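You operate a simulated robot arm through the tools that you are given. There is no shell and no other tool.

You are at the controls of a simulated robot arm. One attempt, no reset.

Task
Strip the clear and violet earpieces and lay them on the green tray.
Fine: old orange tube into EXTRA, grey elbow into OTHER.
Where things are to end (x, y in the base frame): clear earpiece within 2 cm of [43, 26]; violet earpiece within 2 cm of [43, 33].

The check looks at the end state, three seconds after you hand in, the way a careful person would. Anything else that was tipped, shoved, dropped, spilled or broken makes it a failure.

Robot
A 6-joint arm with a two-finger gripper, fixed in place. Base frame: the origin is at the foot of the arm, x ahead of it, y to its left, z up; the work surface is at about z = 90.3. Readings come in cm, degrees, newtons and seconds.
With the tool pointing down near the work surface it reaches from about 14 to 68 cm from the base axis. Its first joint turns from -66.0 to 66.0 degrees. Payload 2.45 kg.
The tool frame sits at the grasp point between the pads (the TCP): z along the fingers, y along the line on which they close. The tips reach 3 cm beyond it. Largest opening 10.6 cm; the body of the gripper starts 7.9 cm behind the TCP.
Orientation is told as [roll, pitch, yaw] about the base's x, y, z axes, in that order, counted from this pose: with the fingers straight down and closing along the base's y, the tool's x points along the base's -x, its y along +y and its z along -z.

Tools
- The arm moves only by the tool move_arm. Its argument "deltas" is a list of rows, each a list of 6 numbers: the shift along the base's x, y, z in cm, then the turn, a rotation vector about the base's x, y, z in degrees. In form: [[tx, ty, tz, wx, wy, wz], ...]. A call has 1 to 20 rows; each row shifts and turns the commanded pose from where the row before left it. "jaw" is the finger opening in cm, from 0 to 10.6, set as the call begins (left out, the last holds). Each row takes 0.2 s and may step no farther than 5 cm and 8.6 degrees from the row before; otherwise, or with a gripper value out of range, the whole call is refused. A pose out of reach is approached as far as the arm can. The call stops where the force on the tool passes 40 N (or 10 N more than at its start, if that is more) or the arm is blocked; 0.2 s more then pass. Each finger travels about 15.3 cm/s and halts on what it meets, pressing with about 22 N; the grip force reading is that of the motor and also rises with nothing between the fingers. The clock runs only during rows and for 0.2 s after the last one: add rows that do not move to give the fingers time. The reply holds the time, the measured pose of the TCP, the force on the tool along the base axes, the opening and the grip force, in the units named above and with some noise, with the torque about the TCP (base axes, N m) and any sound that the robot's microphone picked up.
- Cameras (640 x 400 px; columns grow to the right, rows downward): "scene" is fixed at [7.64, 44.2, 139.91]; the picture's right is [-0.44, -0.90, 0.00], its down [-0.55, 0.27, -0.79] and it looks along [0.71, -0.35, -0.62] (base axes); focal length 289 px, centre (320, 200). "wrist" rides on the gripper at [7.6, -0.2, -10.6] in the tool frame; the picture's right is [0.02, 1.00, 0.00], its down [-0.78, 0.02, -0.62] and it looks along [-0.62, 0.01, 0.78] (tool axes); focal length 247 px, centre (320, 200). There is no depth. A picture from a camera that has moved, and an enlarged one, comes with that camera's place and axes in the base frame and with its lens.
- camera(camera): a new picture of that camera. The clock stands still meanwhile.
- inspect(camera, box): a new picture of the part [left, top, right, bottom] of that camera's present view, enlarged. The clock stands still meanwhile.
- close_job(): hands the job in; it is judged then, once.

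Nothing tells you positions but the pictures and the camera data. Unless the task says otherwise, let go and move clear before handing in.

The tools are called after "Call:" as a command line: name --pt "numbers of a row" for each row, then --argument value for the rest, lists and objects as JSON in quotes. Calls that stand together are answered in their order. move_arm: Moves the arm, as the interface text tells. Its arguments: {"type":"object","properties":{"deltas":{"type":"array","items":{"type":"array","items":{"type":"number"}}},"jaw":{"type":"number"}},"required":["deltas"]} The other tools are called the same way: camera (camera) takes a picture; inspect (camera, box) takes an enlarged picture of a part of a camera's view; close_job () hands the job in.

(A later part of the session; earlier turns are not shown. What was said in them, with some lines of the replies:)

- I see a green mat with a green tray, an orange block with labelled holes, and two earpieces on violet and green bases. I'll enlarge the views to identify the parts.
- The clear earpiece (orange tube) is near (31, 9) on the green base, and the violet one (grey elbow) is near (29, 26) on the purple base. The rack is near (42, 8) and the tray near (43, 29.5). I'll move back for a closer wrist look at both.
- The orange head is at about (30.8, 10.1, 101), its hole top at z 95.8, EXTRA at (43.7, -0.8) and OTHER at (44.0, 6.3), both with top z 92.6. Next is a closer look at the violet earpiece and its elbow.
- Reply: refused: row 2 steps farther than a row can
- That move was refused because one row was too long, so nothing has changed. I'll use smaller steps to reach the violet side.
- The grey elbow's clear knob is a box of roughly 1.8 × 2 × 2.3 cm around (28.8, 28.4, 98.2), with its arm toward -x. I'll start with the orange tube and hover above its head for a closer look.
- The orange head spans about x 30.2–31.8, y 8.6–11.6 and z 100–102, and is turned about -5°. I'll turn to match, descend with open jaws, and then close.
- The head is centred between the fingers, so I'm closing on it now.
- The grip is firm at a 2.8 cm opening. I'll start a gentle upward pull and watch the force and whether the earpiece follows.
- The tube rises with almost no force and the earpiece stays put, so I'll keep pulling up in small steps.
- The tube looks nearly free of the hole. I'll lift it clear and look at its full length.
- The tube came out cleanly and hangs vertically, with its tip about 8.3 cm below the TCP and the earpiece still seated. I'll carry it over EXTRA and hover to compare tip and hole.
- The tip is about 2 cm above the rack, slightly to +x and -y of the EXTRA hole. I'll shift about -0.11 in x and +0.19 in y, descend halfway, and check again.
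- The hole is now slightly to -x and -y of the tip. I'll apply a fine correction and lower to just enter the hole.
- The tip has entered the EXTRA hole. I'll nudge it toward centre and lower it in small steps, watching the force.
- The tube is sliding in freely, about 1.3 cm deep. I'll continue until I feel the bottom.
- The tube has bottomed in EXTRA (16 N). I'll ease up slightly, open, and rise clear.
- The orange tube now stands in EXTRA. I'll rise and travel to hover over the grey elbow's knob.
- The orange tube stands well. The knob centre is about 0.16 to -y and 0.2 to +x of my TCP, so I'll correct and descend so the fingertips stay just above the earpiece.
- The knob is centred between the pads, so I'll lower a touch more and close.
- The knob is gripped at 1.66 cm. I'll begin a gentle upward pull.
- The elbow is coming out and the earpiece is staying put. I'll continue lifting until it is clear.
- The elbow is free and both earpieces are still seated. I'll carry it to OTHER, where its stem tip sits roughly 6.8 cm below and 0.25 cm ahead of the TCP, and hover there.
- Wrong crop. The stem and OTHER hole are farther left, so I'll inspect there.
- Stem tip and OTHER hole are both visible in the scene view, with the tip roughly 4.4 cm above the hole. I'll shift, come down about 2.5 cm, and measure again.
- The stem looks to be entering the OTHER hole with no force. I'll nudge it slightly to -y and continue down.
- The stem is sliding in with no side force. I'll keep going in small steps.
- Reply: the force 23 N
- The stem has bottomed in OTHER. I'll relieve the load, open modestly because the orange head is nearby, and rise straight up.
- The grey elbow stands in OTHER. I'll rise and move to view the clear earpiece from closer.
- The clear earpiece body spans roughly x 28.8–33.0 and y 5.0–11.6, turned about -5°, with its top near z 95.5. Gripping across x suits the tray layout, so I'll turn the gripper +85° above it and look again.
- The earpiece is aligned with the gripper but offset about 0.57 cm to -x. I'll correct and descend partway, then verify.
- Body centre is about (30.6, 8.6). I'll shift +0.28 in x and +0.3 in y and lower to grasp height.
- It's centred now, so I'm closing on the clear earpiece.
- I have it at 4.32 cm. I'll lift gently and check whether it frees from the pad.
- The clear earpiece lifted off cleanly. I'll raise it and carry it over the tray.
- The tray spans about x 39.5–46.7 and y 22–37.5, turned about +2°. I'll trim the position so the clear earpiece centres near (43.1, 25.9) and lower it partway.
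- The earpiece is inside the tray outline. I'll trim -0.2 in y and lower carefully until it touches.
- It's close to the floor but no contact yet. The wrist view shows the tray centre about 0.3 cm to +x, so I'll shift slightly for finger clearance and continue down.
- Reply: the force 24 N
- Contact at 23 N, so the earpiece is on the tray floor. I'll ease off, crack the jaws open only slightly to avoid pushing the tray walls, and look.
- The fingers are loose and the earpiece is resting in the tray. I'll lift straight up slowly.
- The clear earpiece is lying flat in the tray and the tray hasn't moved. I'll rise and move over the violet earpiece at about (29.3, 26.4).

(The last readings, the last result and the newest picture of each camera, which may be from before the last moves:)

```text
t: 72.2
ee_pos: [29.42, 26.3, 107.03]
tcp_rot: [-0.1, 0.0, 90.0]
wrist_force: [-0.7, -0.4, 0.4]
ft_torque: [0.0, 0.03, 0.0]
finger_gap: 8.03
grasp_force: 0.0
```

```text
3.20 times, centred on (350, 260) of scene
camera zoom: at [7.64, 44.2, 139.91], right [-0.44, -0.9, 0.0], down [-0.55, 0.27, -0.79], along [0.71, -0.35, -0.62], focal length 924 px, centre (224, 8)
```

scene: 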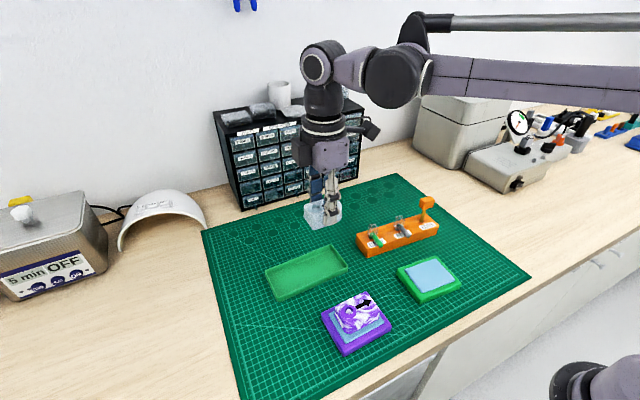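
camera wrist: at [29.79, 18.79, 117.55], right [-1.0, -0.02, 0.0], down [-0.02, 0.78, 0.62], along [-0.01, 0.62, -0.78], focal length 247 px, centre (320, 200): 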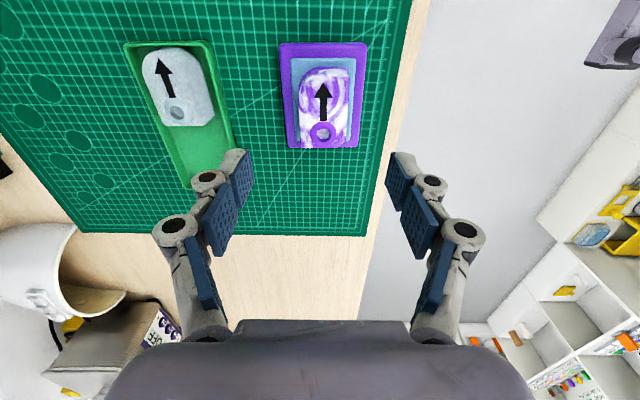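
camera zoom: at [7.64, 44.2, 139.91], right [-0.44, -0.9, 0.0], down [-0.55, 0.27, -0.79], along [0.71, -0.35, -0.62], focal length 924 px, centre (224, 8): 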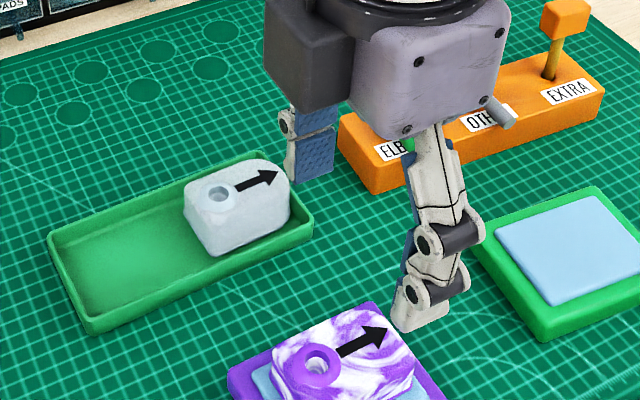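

The violet earpiece is aligned and offset about 0.33 to -x and 0.2 to +y. I'll correct and descend partway.

Call:
move_arm --pt "-0.33 0.2 -2 0 0 0" --pt "0 0 -2.5 0 0 0" --pt "0 0 -2 0 0 0" --pt "0 0 -1 0 0 0" --pt "0 0 0 0 0 0" --pt "0 0 0 0 0 0"

Call:
inspect --camera "wrist" --box '[200, 80, 440, 230]'

Call:
inspect --camera "scene" --box '[310, 250, 410, 350]'

```text
t: 73.6
ee_pos: [29.19, 26.7, 99.64]
tcp_rot: [0.0, 0.0, 89.9]
wrist_force: [0.2, 0.6, -0.3]
ft_torque: [-0.02, 0.02, -0.03]
finger_gap: 8.02
grasp_force: 0.1
```

```text
2.67 times, centred on (320, 155) of wrist
camera zoom: at [29.49, 19.01, 110.13], right [-1.0, -0.02, 0.0], down [-0.02, 0.78, 0.62], along [-0.01, 0.62, -0.78], focal length 659 px, centre (320, 320)
```

zoom: 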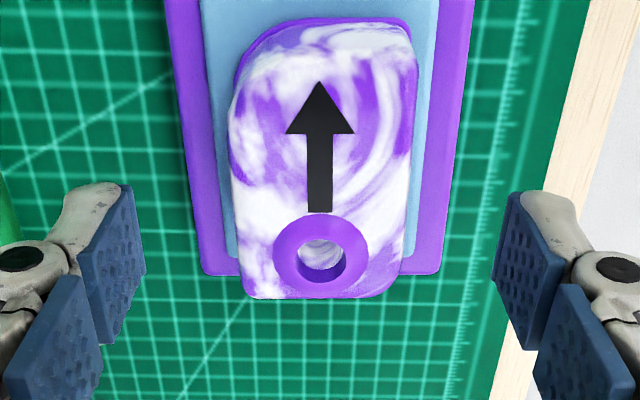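

```text
4.00 times, centred on (360, 300) of scene
camera zoom: at [7.64, 44.2, 139.91], right [-0.44, -0.9, 0.0], down [-0.55, 0.27, -0.79], along [0.71, -0.35, -0.62], focal length 1154 px, centre (160, -200)
```

zoom: 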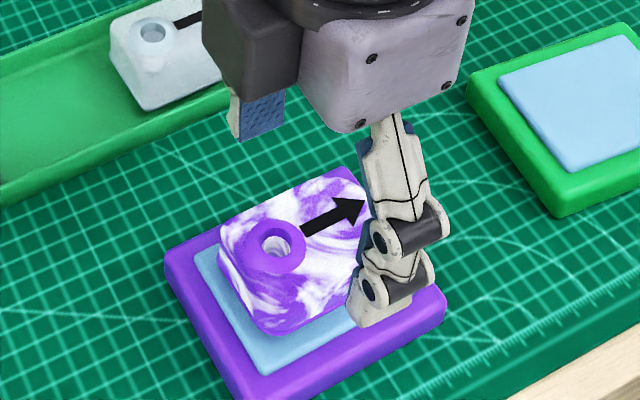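

Call:
move_arm --pt "-0.07 0.05 -0.7 0 0 0" --pt "0 0 -1 0 0 0" --pt "0 0 -1 0 0 0" --pt "0 0 0 0 0 0" --pt "0 0 0 0 0 0"

Call:
inspect --camera "wrist" --box '[200, 80, 440, 230]'

Call:
inspect --camera "scene" --box '[310, 250, 410, 350]'

```text
t: 74.8
ee_pos: [28.97, 26.71, 96.88]
tcp_rot: [0.0, 0.0, 90.0]
wrist_force: [-1.0, -0.5, -0.5]
ft_torque: [0.03, -0.02, -0.04]
finger_gap: 7.98
grasp_force: 0.0
```

```text
2.67 times, centred on (320, 155) of wrist
camera zoom: at [29.34, 19.06, 107.41], right [-1.0, -0.02, 0.0], down [-0.02, 0.78, 0.62], along [-0.01, 0.62, -0.78], focal length 659 px, centre (320, 320)
```

zoom: 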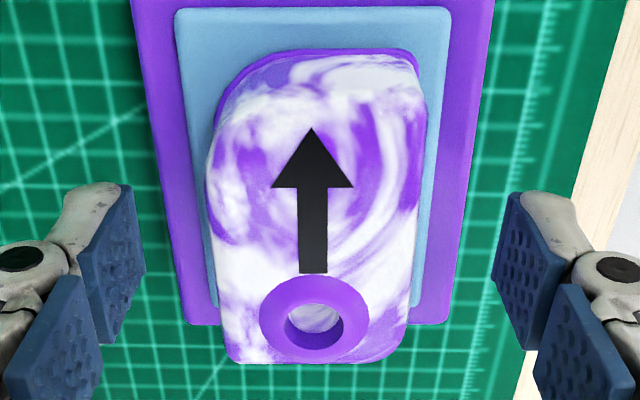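

```text
4.00 times, centred on (360, 300) of scene
camera zoom: at [7.64, 44.2, 139.91], right [-0.44, -0.9, 0.0], down [-0.55, 0.27, -0.79], along [0.71, -0.35, -0.62], focal length 1154 px, centre (160, -200)
```

zoom: 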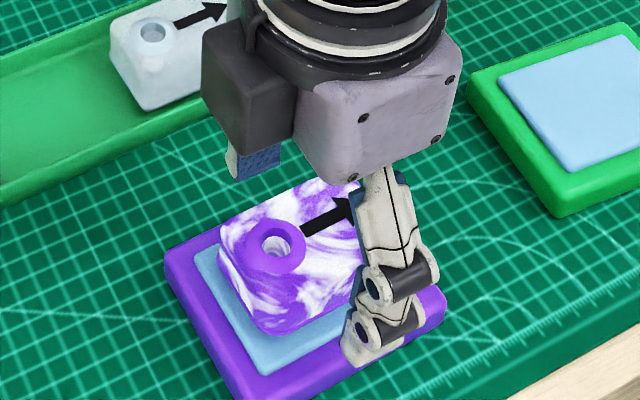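

Call:
move_arm --pt "0.1 0 0 0 0 0" --pt "0 0 0 0 0 0"

Call:
move_arm --pt "0 0 0 0 0 0" --pt "0 0 0 0 0 0" --pt "0 0 0 0 0 0" --pt "0 0 0 0 0 0" --jaw 3

Call:
inspect --camera "wrist" --box '[200, 80, 440, 230]'

Call:
inspect --camera "scene" --box '[310, 250, 410, 350]'

```text
t: 75.4
ee_pos: [29.14, 26.64, 96.85]
tcp_rot: [0.0, 0.0, 89.9]
wrist_force: [-0.2, -0.6, -1.2]
ft_torque: [0.0, 0.04, -0.02]
finger_gap: 8.0
grasp_force: 0.1
```

```text
t: 76.4
ee_pos: [29.23, 26.68, 96.92]
tcp_rot: [0.0, 0.0, 90.0]
wrist_force: [6.1, -0.5, 17.2]
ft_torque: [-0.04, -0.22, 0.45]
finger_gap: 4.35
grasp_force: 22.0
```

```text
2.67 times, centred on (320, 155) of wrist
camera zoom: at [29.46, 19.05, 107.42], right [-1.0, -0.02, 0.0], down [-0.02, 0.78, 0.62], along [-0.01, 0.62, -0.78], focal length 659 px, centre (320, 320)
```

zoom: 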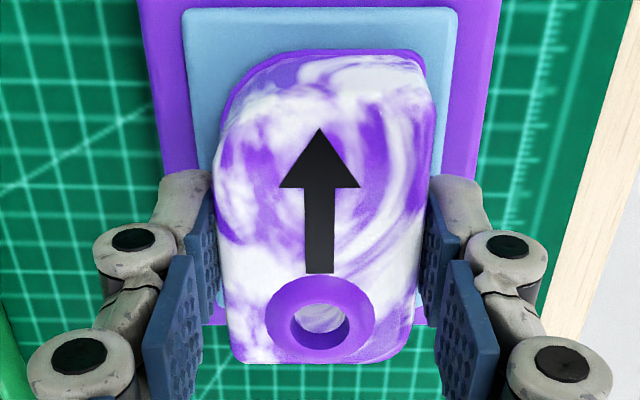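

```text
4.00 times, centred on (360, 300) of scene
camera zoom: at [7.64, 44.18, 139.91], right [-0.44, -0.9, 0.0], down [-0.55, 0.27, -0.79], along [0.71, -0.35, -0.62], focal length 1154 px, centre (160, -200)
```

zoom: 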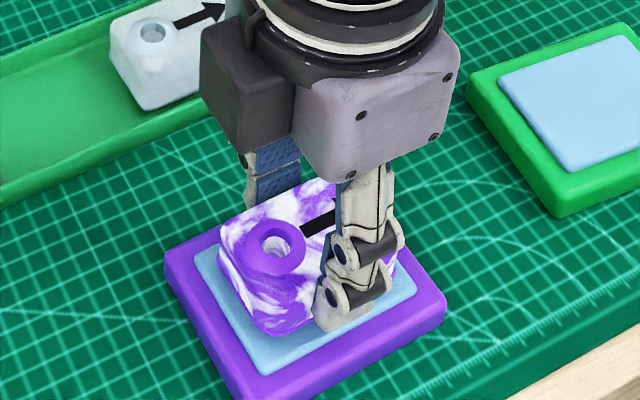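

The violet earpiece is gripped at 4.35 cm. I'll lift gently and check it releases without taking its base along.

Call:
move_arm --pt "0 0 0.2 0 0 0" --pt "0 0 0.2 0 0 0" --pt "0 0 0.4 0 0 0" --pt "0 0 0 0 0 0"

Call:
inspect --camera "scene" --box '[310, 250, 410, 350]'

Call:
inspect --camera "wrist" --box '[200, 80, 440, 230]'

```text
t: 77.4
ee_pos: [29.19, 26.64, 97.7]
tcp_rot: [0.0, 0.0, 90.1]
wrist_force: [1.0, -0.7, -1.2]
ft_torque: [-0.02, 0.02, 0.0]
finger_gap: 4.34
grasp_force: 22.3
```

```text
4.00 times, centred on (360, 300) of scene
camera zoom: at [7.64, 44.2, 139.91], right [-0.44, -0.9, 0.0], down [-0.55, 0.27, -0.79], along [0.71, -0.35, -0.62], focal length 1154 px, centre (160, -200)
```

zoom: 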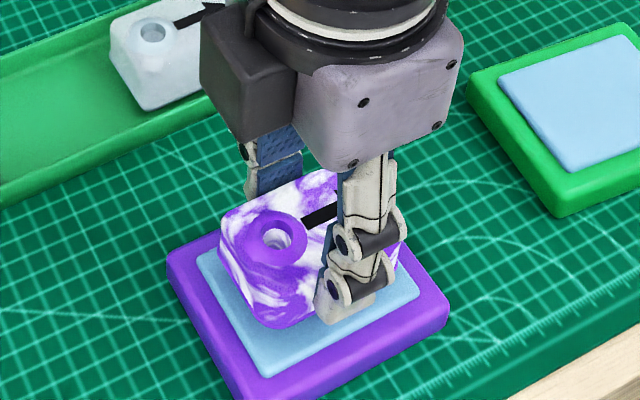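

```text
2.67 times, centred on (320, 155) of wrist
camera zoom: at [29.4, 19.11, 108.15], right [-1.0, -0.02, 0.0], down [-0.02, 0.78, 0.62], along [-0.01, 0.62, -0.78], focal length 659 px, centre (320, 320)
```

zoom: 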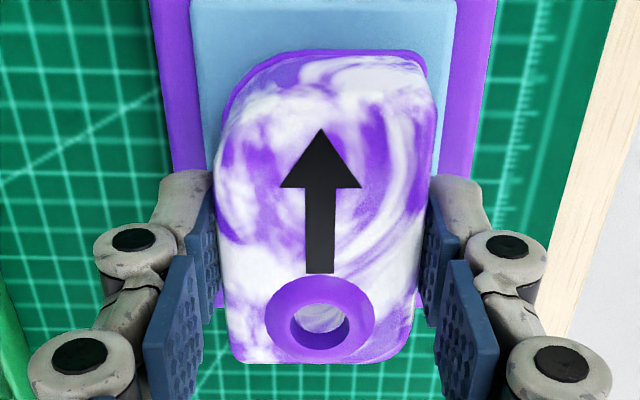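

It released cleanly. I'll raise it and carry it over the free end of the tray near (43, 33).

Call:
move_arm --pt "0 0 1.5 0 0 0" --pt "0 0 3 0 0 0" --pt "0 0 3 0 0 0" --pt "0 0 3 0 0 0" --pt "3.49 1.59 0 0 0 0.5" --pt "3.49 1.59 0 0 0 0.5" --pt "3.49 1.59 0 0 0 0.5" --pt "3.48 1.58 0 0 0 0.5" --pt "0 0 -3 0 0 0" --pt "0 0 0 0 0 0" --pt "0 0 0 0 0 0"

Call:
camera --camera "wrist"

Call:
inspect --camera "scene" --box '[250, 180, 370, 310]'

Call:
inspect --camera "scene" --box '[310, 250, 410, 370]'

```text
t: 79.8
ee_pos: [43.07, 32.86, 105.01]
tcp_rot: [0.0, -0.1, 92.0]
wrist_force: [-0.8, -0.2, -0.9]
ft_torque: [0.0, 0.01, 0.02]
finger_gap: 4.3
grasp_force: 21.5
```

```text
taken
camera wrist: at [43.55, 25.33, 115.52], right [-1.0, -0.06, 0.0], down [-0.04, 0.78, 0.62], along [-0.04, 0.62, -0.78], focal length 247 px, centre (320, 200)
```

wrist: 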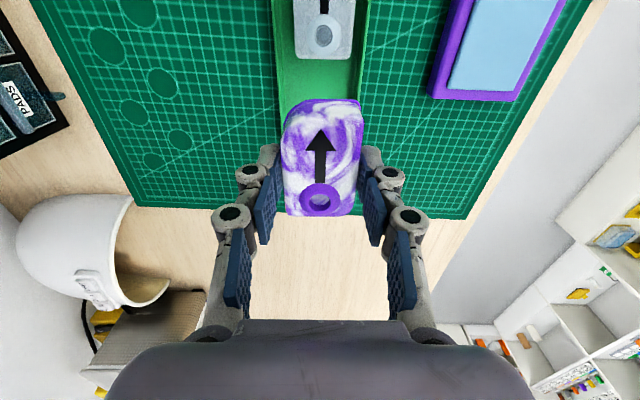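

```text
3.08 times, centred on (310, 245) of scene
camera zoom: at [7.64, 44.2, 139.91], right [-0.44, -0.9, 0.0], down [-0.55, 0.27, -0.79], along [0.71, -0.35, -0.62], focal length 888 px, centre (351, 62)
```

zoom: 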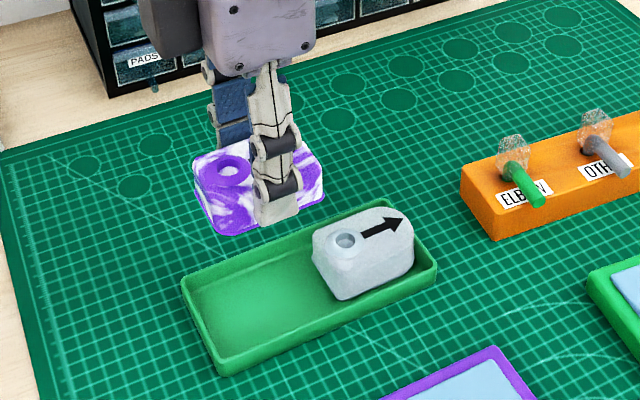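

```text
3.33 times, centred on (360, 310) of scene
camera zoom: at [7.64, 44.2, 139.91], right [-0.44, -0.9, 0.0], down [-0.55, 0.27, -0.79], along [0.71, -0.35, -0.62], focal length 962 px, centre (187, -167)
```

zoom: 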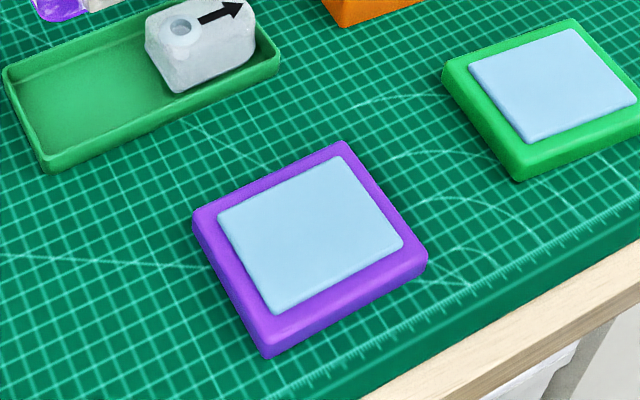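

The clear earpiece ends near y 28.7 and the violet should start near y 29.8. I'll lower to just above the tray and check clearances.

Call:
move_arm --pt "0.05 0 -2.5 0 0 0" --pt "0 0 -2.5 0 0 0" --pt "0 0 -2 0 0 0" --pt "0 0 -1 0 0 0" --pt "0 0 0 0 0 0" --pt "0 0 0 0 0 0"

Call:
inspect --camera "wrist" --box '[230, 0, 410, 240]'

Call:
inspect --camera "scene" --box '[260, 220, 360, 310]'

```text
t: 81.2
ee_pos: [43.33, 32.95, 97.15]
tcp_rot: [0.0, -0.1, 91.9]
wrist_force: [-0.3, 0.2, -0.5]
ft_torque: [0.02, -0.01, 0.03]
finger_gap: 4.36
grasp_force: 21.9
```

```text
1.67 times, centred on (320, 120) of wrist
camera zoom: at [43.77, 25.31, 107.71], right [-1.0, -0.06, 0.0], down [-0.04, 0.78, 0.62], along [-0.04, 0.62, -0.78], focal length 412 px, centre (320, 333)
```

zoom: 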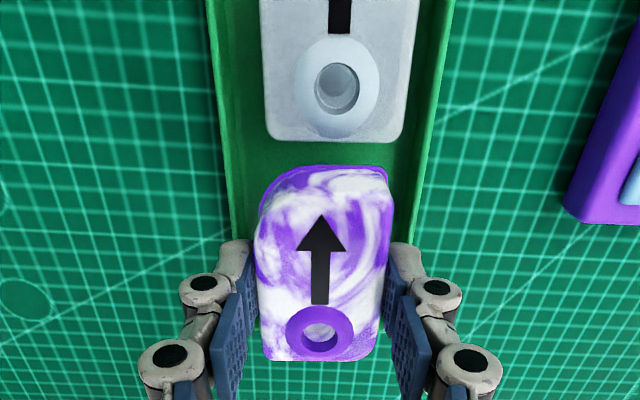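

```text
4.44 times, centred on (310, 265) of scene
camera zoom: at [7.64, 44.2, 139.91], right [-0.44, -0.9, 0.0], down [-0.55, 0.27, -0.79], along [0.71, -0.35, -0.62], focal length 1283 px, centre (364, -89)
```

zoom: 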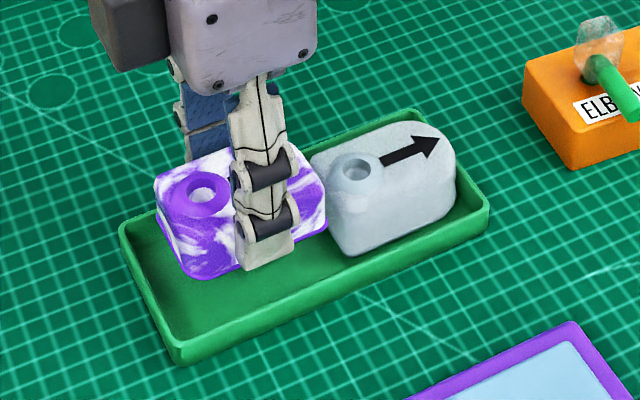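

Call:
move_arm --pt "-0.12 0 -0.5 0 0 0" --pt "0 0 -0.5 0 0 0" --pt "0 0 -0.4 0 0 0" --pt "0 0 0 0 0 0"

Call:
inspect --camera "wrist" --box '[230, 0, 410, 240]'

Call:
inspect --camera "scene" --box '[260, 230, 340, 300]'

```text
t: 82.2
ee_pos: [43.02, 32.85, 95.9]
tcp_rot: [-0.1, 0.0, 92.1]
wrist_force: [0.6, -0.4, -0.4]
ft_torque: [-0.02, 0.0, 0.0]
finger_gap: 4.32
grasp_force: 22.1
```

```text
1.67 times, centred on (320, 120) of wrist
camera zoom: at [43.52, 25.32, 106.36], right [-1.0, -0.06, 0.0], down [-0.04, 0.78, 0.62], along [-0.04, 0.62, -0.78], focal length 412 px, centre (320, 333)
```

zoom: 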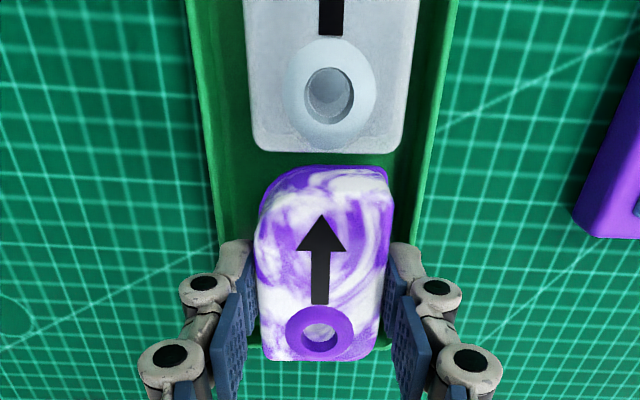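

```text
5.71 times, centred on (300, 265) of scene
camera zoom: at [7.64, 44.2, 139.91], right [-0.44, -0.9, 0.0], down [-0.55, 0.27, -0.79], along [0.71, -0.35, -0.62], focal length 1649 px, centre (434, -171)
```

zoom: 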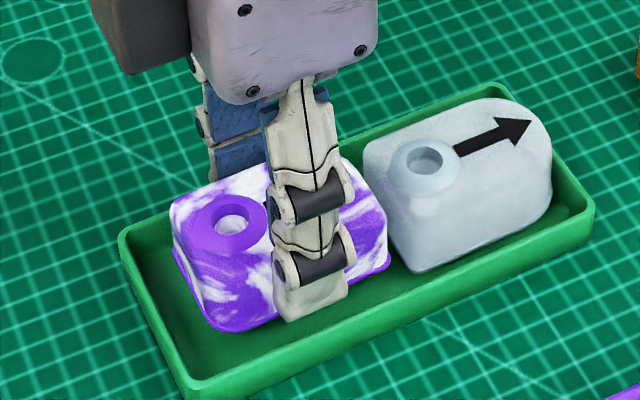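

Clearances look good on all sides, so I'll continue down in small steps.

Call:
move_arm --pt "0 0 -0.2 0 0 0" --pt "0 0 -0.2 0 0 0" --pt "0 0 -0.15 0 0 0" --pt "0 0 0 0 0 0"

Call:
inspect --camera "scene" --box '[260, 230, 340, 300]'

```text
t: 83.2
ee_pos: [42.98, 32.98, 95.16]
tcp_rot: [0.0, -0.1, 91.9]
wrist_force: [-0.1, 0.0, -0.7]
ft_torque: [-0.02, -0.03, -0.02]
finger_gap: 4.31
grasp_force: 22.3
```

```text
5.71 times, centred on (300, 265) of scene
camera zoom: at [7.64, 44.2, 139.91], right [-0.44, -0.9, 0.0], down [-0.55, 0.27, -0.79], along [0.71, -0.35, -0.62], focal length 1649 px, centre (434, -171)
```

zoom: 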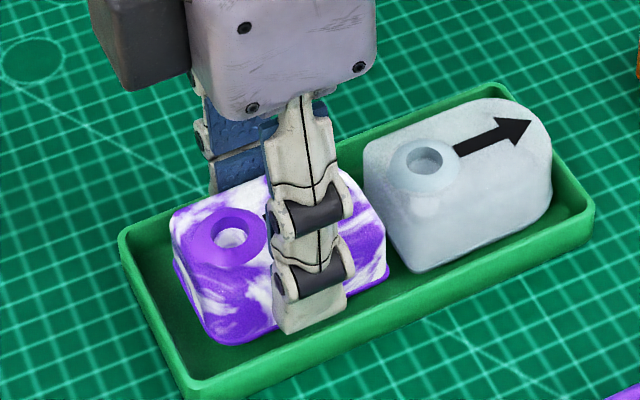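

Call:
move_arm --pt "0 0 -0.1 0 0 0" --pt "0 0 -0.1 0 0 0" --pt "0 0 0 0 0 0"

Call:
inspect --camera "scene" --box '[260, 230, 340, 300]'

```text
t: 84.0
ee_pos: [43.14, 32.97, 95.09]
tcp_rot: [0.0, -0.1, 92.0]
wrist_force: [-0.1, 0.3, -0.7]
ft_torque: [0.04, 0.01, 0.01]
finger_gap: 4.34
grasp_force: 21.4
```

```text
5.71 times, centred on (300, 265) of scene
camera zoom: at [7.64, 44.2, 139.91], right [-0.44, -0.9, 0.0], down [-0.55, 0.27, -0.79], along [0.71, -0.35, -0.62], focal length 1649 px, centre (434, -171)
```

zoom: 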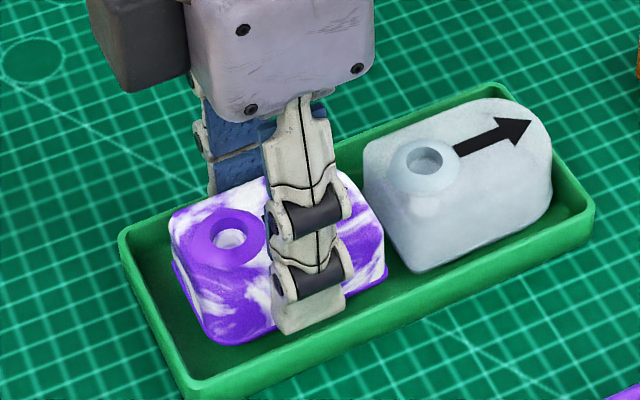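

Call:
move_arm --pt "0 0 -0.1 0 0 0" --pt "0 0 -0.08 0 0 0" --pt "0 0 0 0 0 0"

Call:
inspect --camera "wrist" --box '[230, 70, 410, 280]'

Call:
inspect --camera "scene" --box '[260, 230, 340, 300]'

```text
t: 84.8
ee_pos: [43.03, 32.92, 94.89]
tcp_rot: [0.1, 0.1, 92.1]
wrist_force: [0.5, 0.1, 0.1]
ft_torque: [0.03, 0.05, 0.01]
finger_gap: 4.31
grasp_force: 21.9
```

```text
1.90 times, centred on (320, 175) of wrist
camera zoom: at [43.58, 25.37, 105.36], right [-1.0, -0.06, 0.0], down [-0.04, 0.78, 0.62], along [-0.04, 0.62, -0.78], focal length 470 px, centre (320, 248)
```

zoom: 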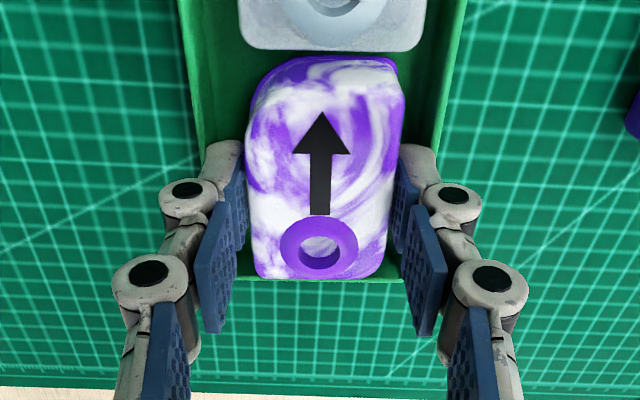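

```text
5.71 times, centred on (300, 265) of scene
camera zoom: at [7.64, 44.2, 139.91], right [-0.44, -0.9, 0.0], down [-0.55, 0.27, -0.79], along [0.71, -0.35, -0.62], focal length 1649 px, centre (434, -171)
```

zoom: 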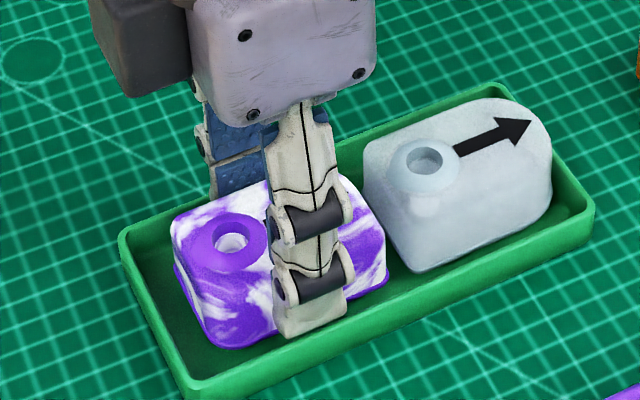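

Call:
move_arm --pt "0 0 -0.08 0 0 0" --pt "0 0 0 0 0 0"

```text
t: 85.4
ee_pos: [43.07, 32.94, 94.97]
tcp_rot: [0.1, -0.1, 92.0]
wrist_force: [1.8, 2.4, 22.4]
ft_torque: [0.02, 0.11, 0.02]
finger_gap: 4.32
grasp_force: 21.4
```

The violet earpiece has touched the floor squarely. I'll ease slightly and crack the jaws open, then lift straight up.

Call:
move_arm --pt "0 0 0.06 0 0 0" --pt "0 0 0 0 0 0"

Call:
move_arm --pt "0 0 0 0 0 0" --pt "0 0 0 0 0 0" --jaw 4.8

Call:
inspect --camera "wrist" --box '[230, 70, 410, 280]'

Call:
inspect --camera "scene" --box '[260, 230, 340, 300]'

```text
t: 86.0
ee_pos: [42.95, 32.84, 94.79]
tcp_rot: [0.1, 0.0, 92.0]
wrist_force: [1.1, 0.0, 10.5]
ft_torque: [0.17, 0.11, 0.01]
finger_gap: 4.33
grasp_force: 22.2
```

```text
t: 86.6
ee_pos: [42.95, 32.93, 94.75]
tcp_rot: [0.0, 0.0, 92.1]
wrist_force: [0.6, -0.1, 3.5]
ft_torque: [-0.04, -0.01, 0.0]
finger_gap: 4.78
grasp_force: 0.2
```

```text
1.90 times, centred on (320, 175) of wrist
camera zoom: at [43.58, 25.37, 105.33], right [-1.0, -0.06, 0.0], down [-0.04, 0.78, 0.62], along [-0.04, 0.62, -0.78], focal length 470 px, centre (320, 248)
```

zoom: 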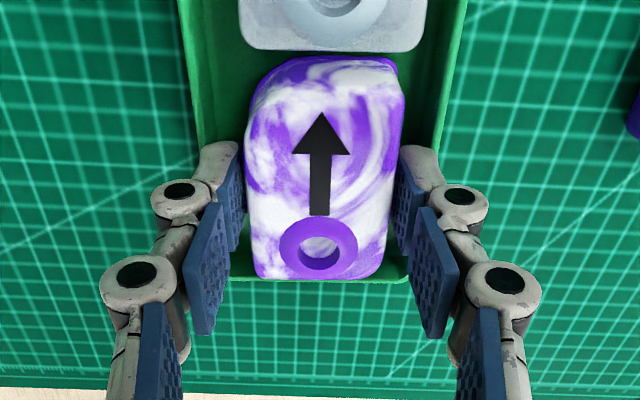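

```text
5.71 times, centred on (300, 265) of scene
camera zoom: at [7.63, 44.19, 139.91], right [-0.44, -0.9, 0.0], down [-0.55, 0.27, -0.79], along [0.71, -0.35, -0.62], focal length 1649 px, centre (434, -171)
```

zoom: 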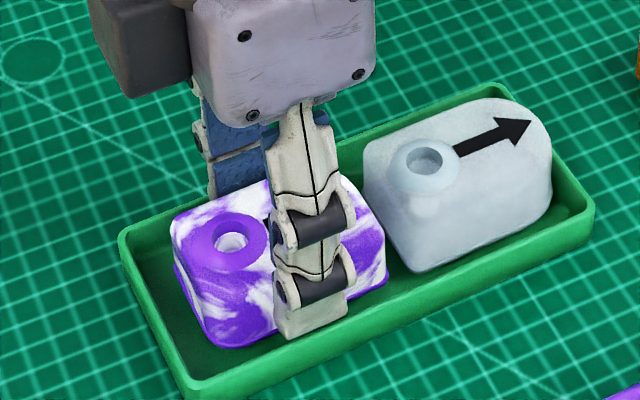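

Call:
move_arm --pt "0 0 0.2 0 0 0" --pt "0 0 0.3 0 0 0" --pt "0 0 0.5 0 0 0" --pt "0 0 2 0 0 0" --pt "0 0 3 0 0 0" --pt "0 0 4 0 0 0" --pt "0 0 4 0 0 0" --pt "0 0 0 0 0 0"

Call:
camera --camera "wrist"

Call:
camera --camera "scene"

Call:
inspect --camera "scene" --box '[250, 200, 470, 360]'

```text
t: 88.4
ee_pos: [42.8, 32.66, 109.02]
tcp_rot: [0.0, 0.0, 92.1]
wrist_force: [-0.7, -1.2, -0.2]
ft_torque: [0.0, -0.03, 0.01]
finger_gap: 4.84
grasp_force: 0.0
```

```text
taken
camera wrist: at [43.4, 25.16, 119.49], right [-1.0, -0.06, 0.0], down [-0.04, 0.78, 0.62], along [-0.04, 0.62, -0.78], focal length 247 px, centre (320, 200)
```

wrist: 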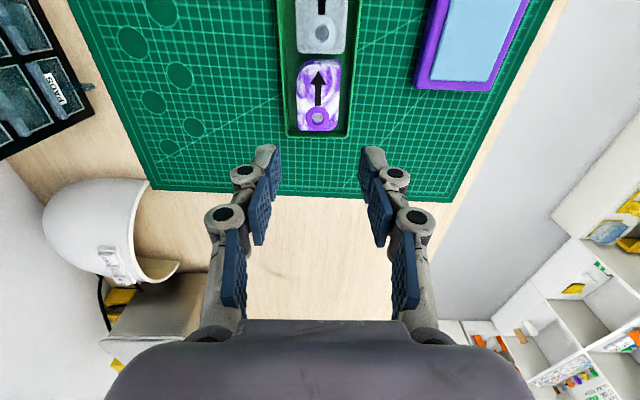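

```text
taken
```

scene: 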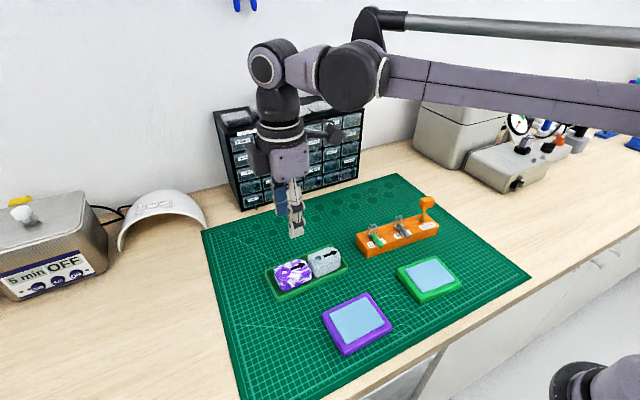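

```text
2.50 times, centred on (360, 280) of scene
camera zoom: at [7.64, 44.2, 139.91], right [-0.44, -0.9, 0.0], down [-0.55, 0.27, -0.79], along [0.71, -0.35, -0.62], focal length 722 px, centre (220, 0)
```

zoom: 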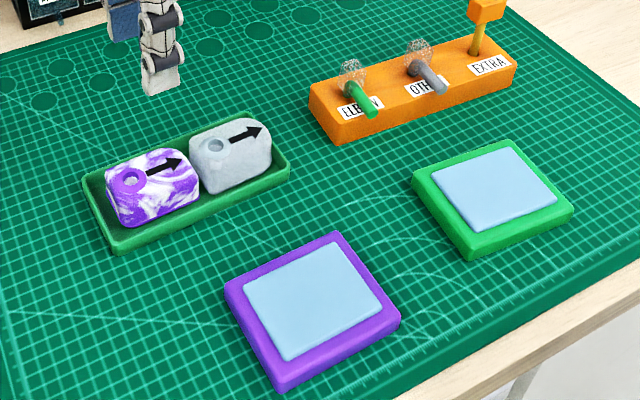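

Both earpieces lie in the tray near (43.3, 25.8) and (42.8, 33.0), and the bases, rack and tray look settled. One last check of the rack and tray before handing in.

Call:
inspect --camera "scene" --box '[345, 185, 450, 265]'

Call:
inspect --camera "scene" --box '[255, 235, 355, 305]'

```text
5.00 times, centred on (398, 225) of scene
camera zoom: at [7.64, 44.2, 139.91], right [-0.44, -0.9, 0.0], down [-0.55, 0.27, -0.79], along [0.71, -0.35, -0.62], focal length 1443 px, centre (-68, 75)
```

zoom: 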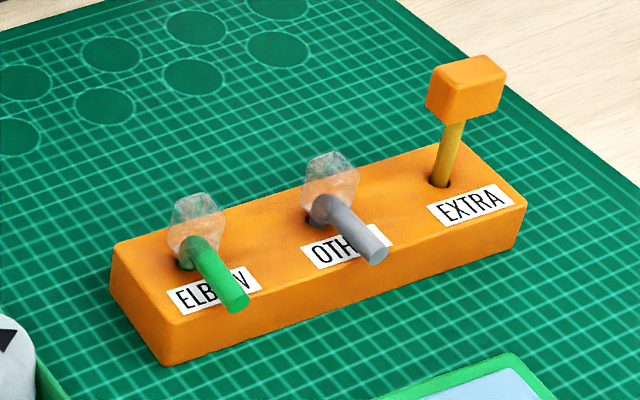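

```text
5.71 times, centred on (305, 270) of scene
camera zoom: at [7.64, 44.2, 139.91], right [-0.44, -0.9, 0.0], down [-0.55, 0.27, -0.79], along [0.71, -0.35, -0.62], focal length 1649 px, centre (406, -200)
```

zoom: 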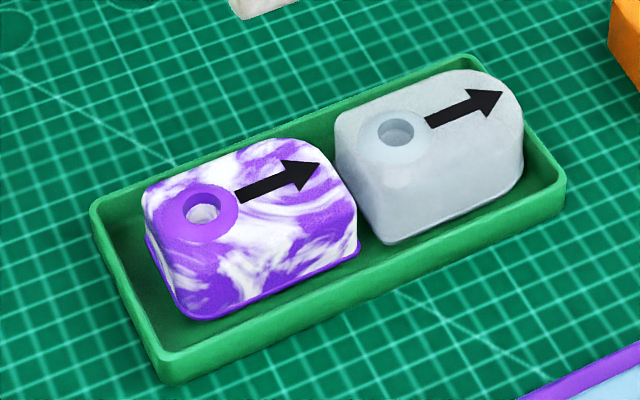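

The orange tube stands in EXTRA, the grey elbow sits in OTHER like the green sample, and both stripped earpieces lie flat in the tray. The gripper is empty and clear, so I'm handing in.

Call:
close_job

```text
The job is handed in.
```

Both earpieces are stripped and lying flat in the green tray, and the job is handed in. No verdict came back. By the scene camera, both are within the 2 cm limit:

| Item | Target | Where it ended (estimated) |
|---|---|---|
| Clear earpiece | [43, 26] | about [43.3, 25.8] |
| Violet earpiece | [43, 33] | about [42.8, 33.0] |
| Old orange tube | EXTRA | standing in the hole, lowered until it bottomed |
| Grey elbow | OTHER | seated in the hole, arm facing the same way as the green sample |

The purple base moved about 2 mm when the gripper closed on the violet earpiece. I left it there, because nudging it back risked moving it further. I saw no movement of the tray, rack or green elbow, and the gripper was open and well above the tray when I handed in.
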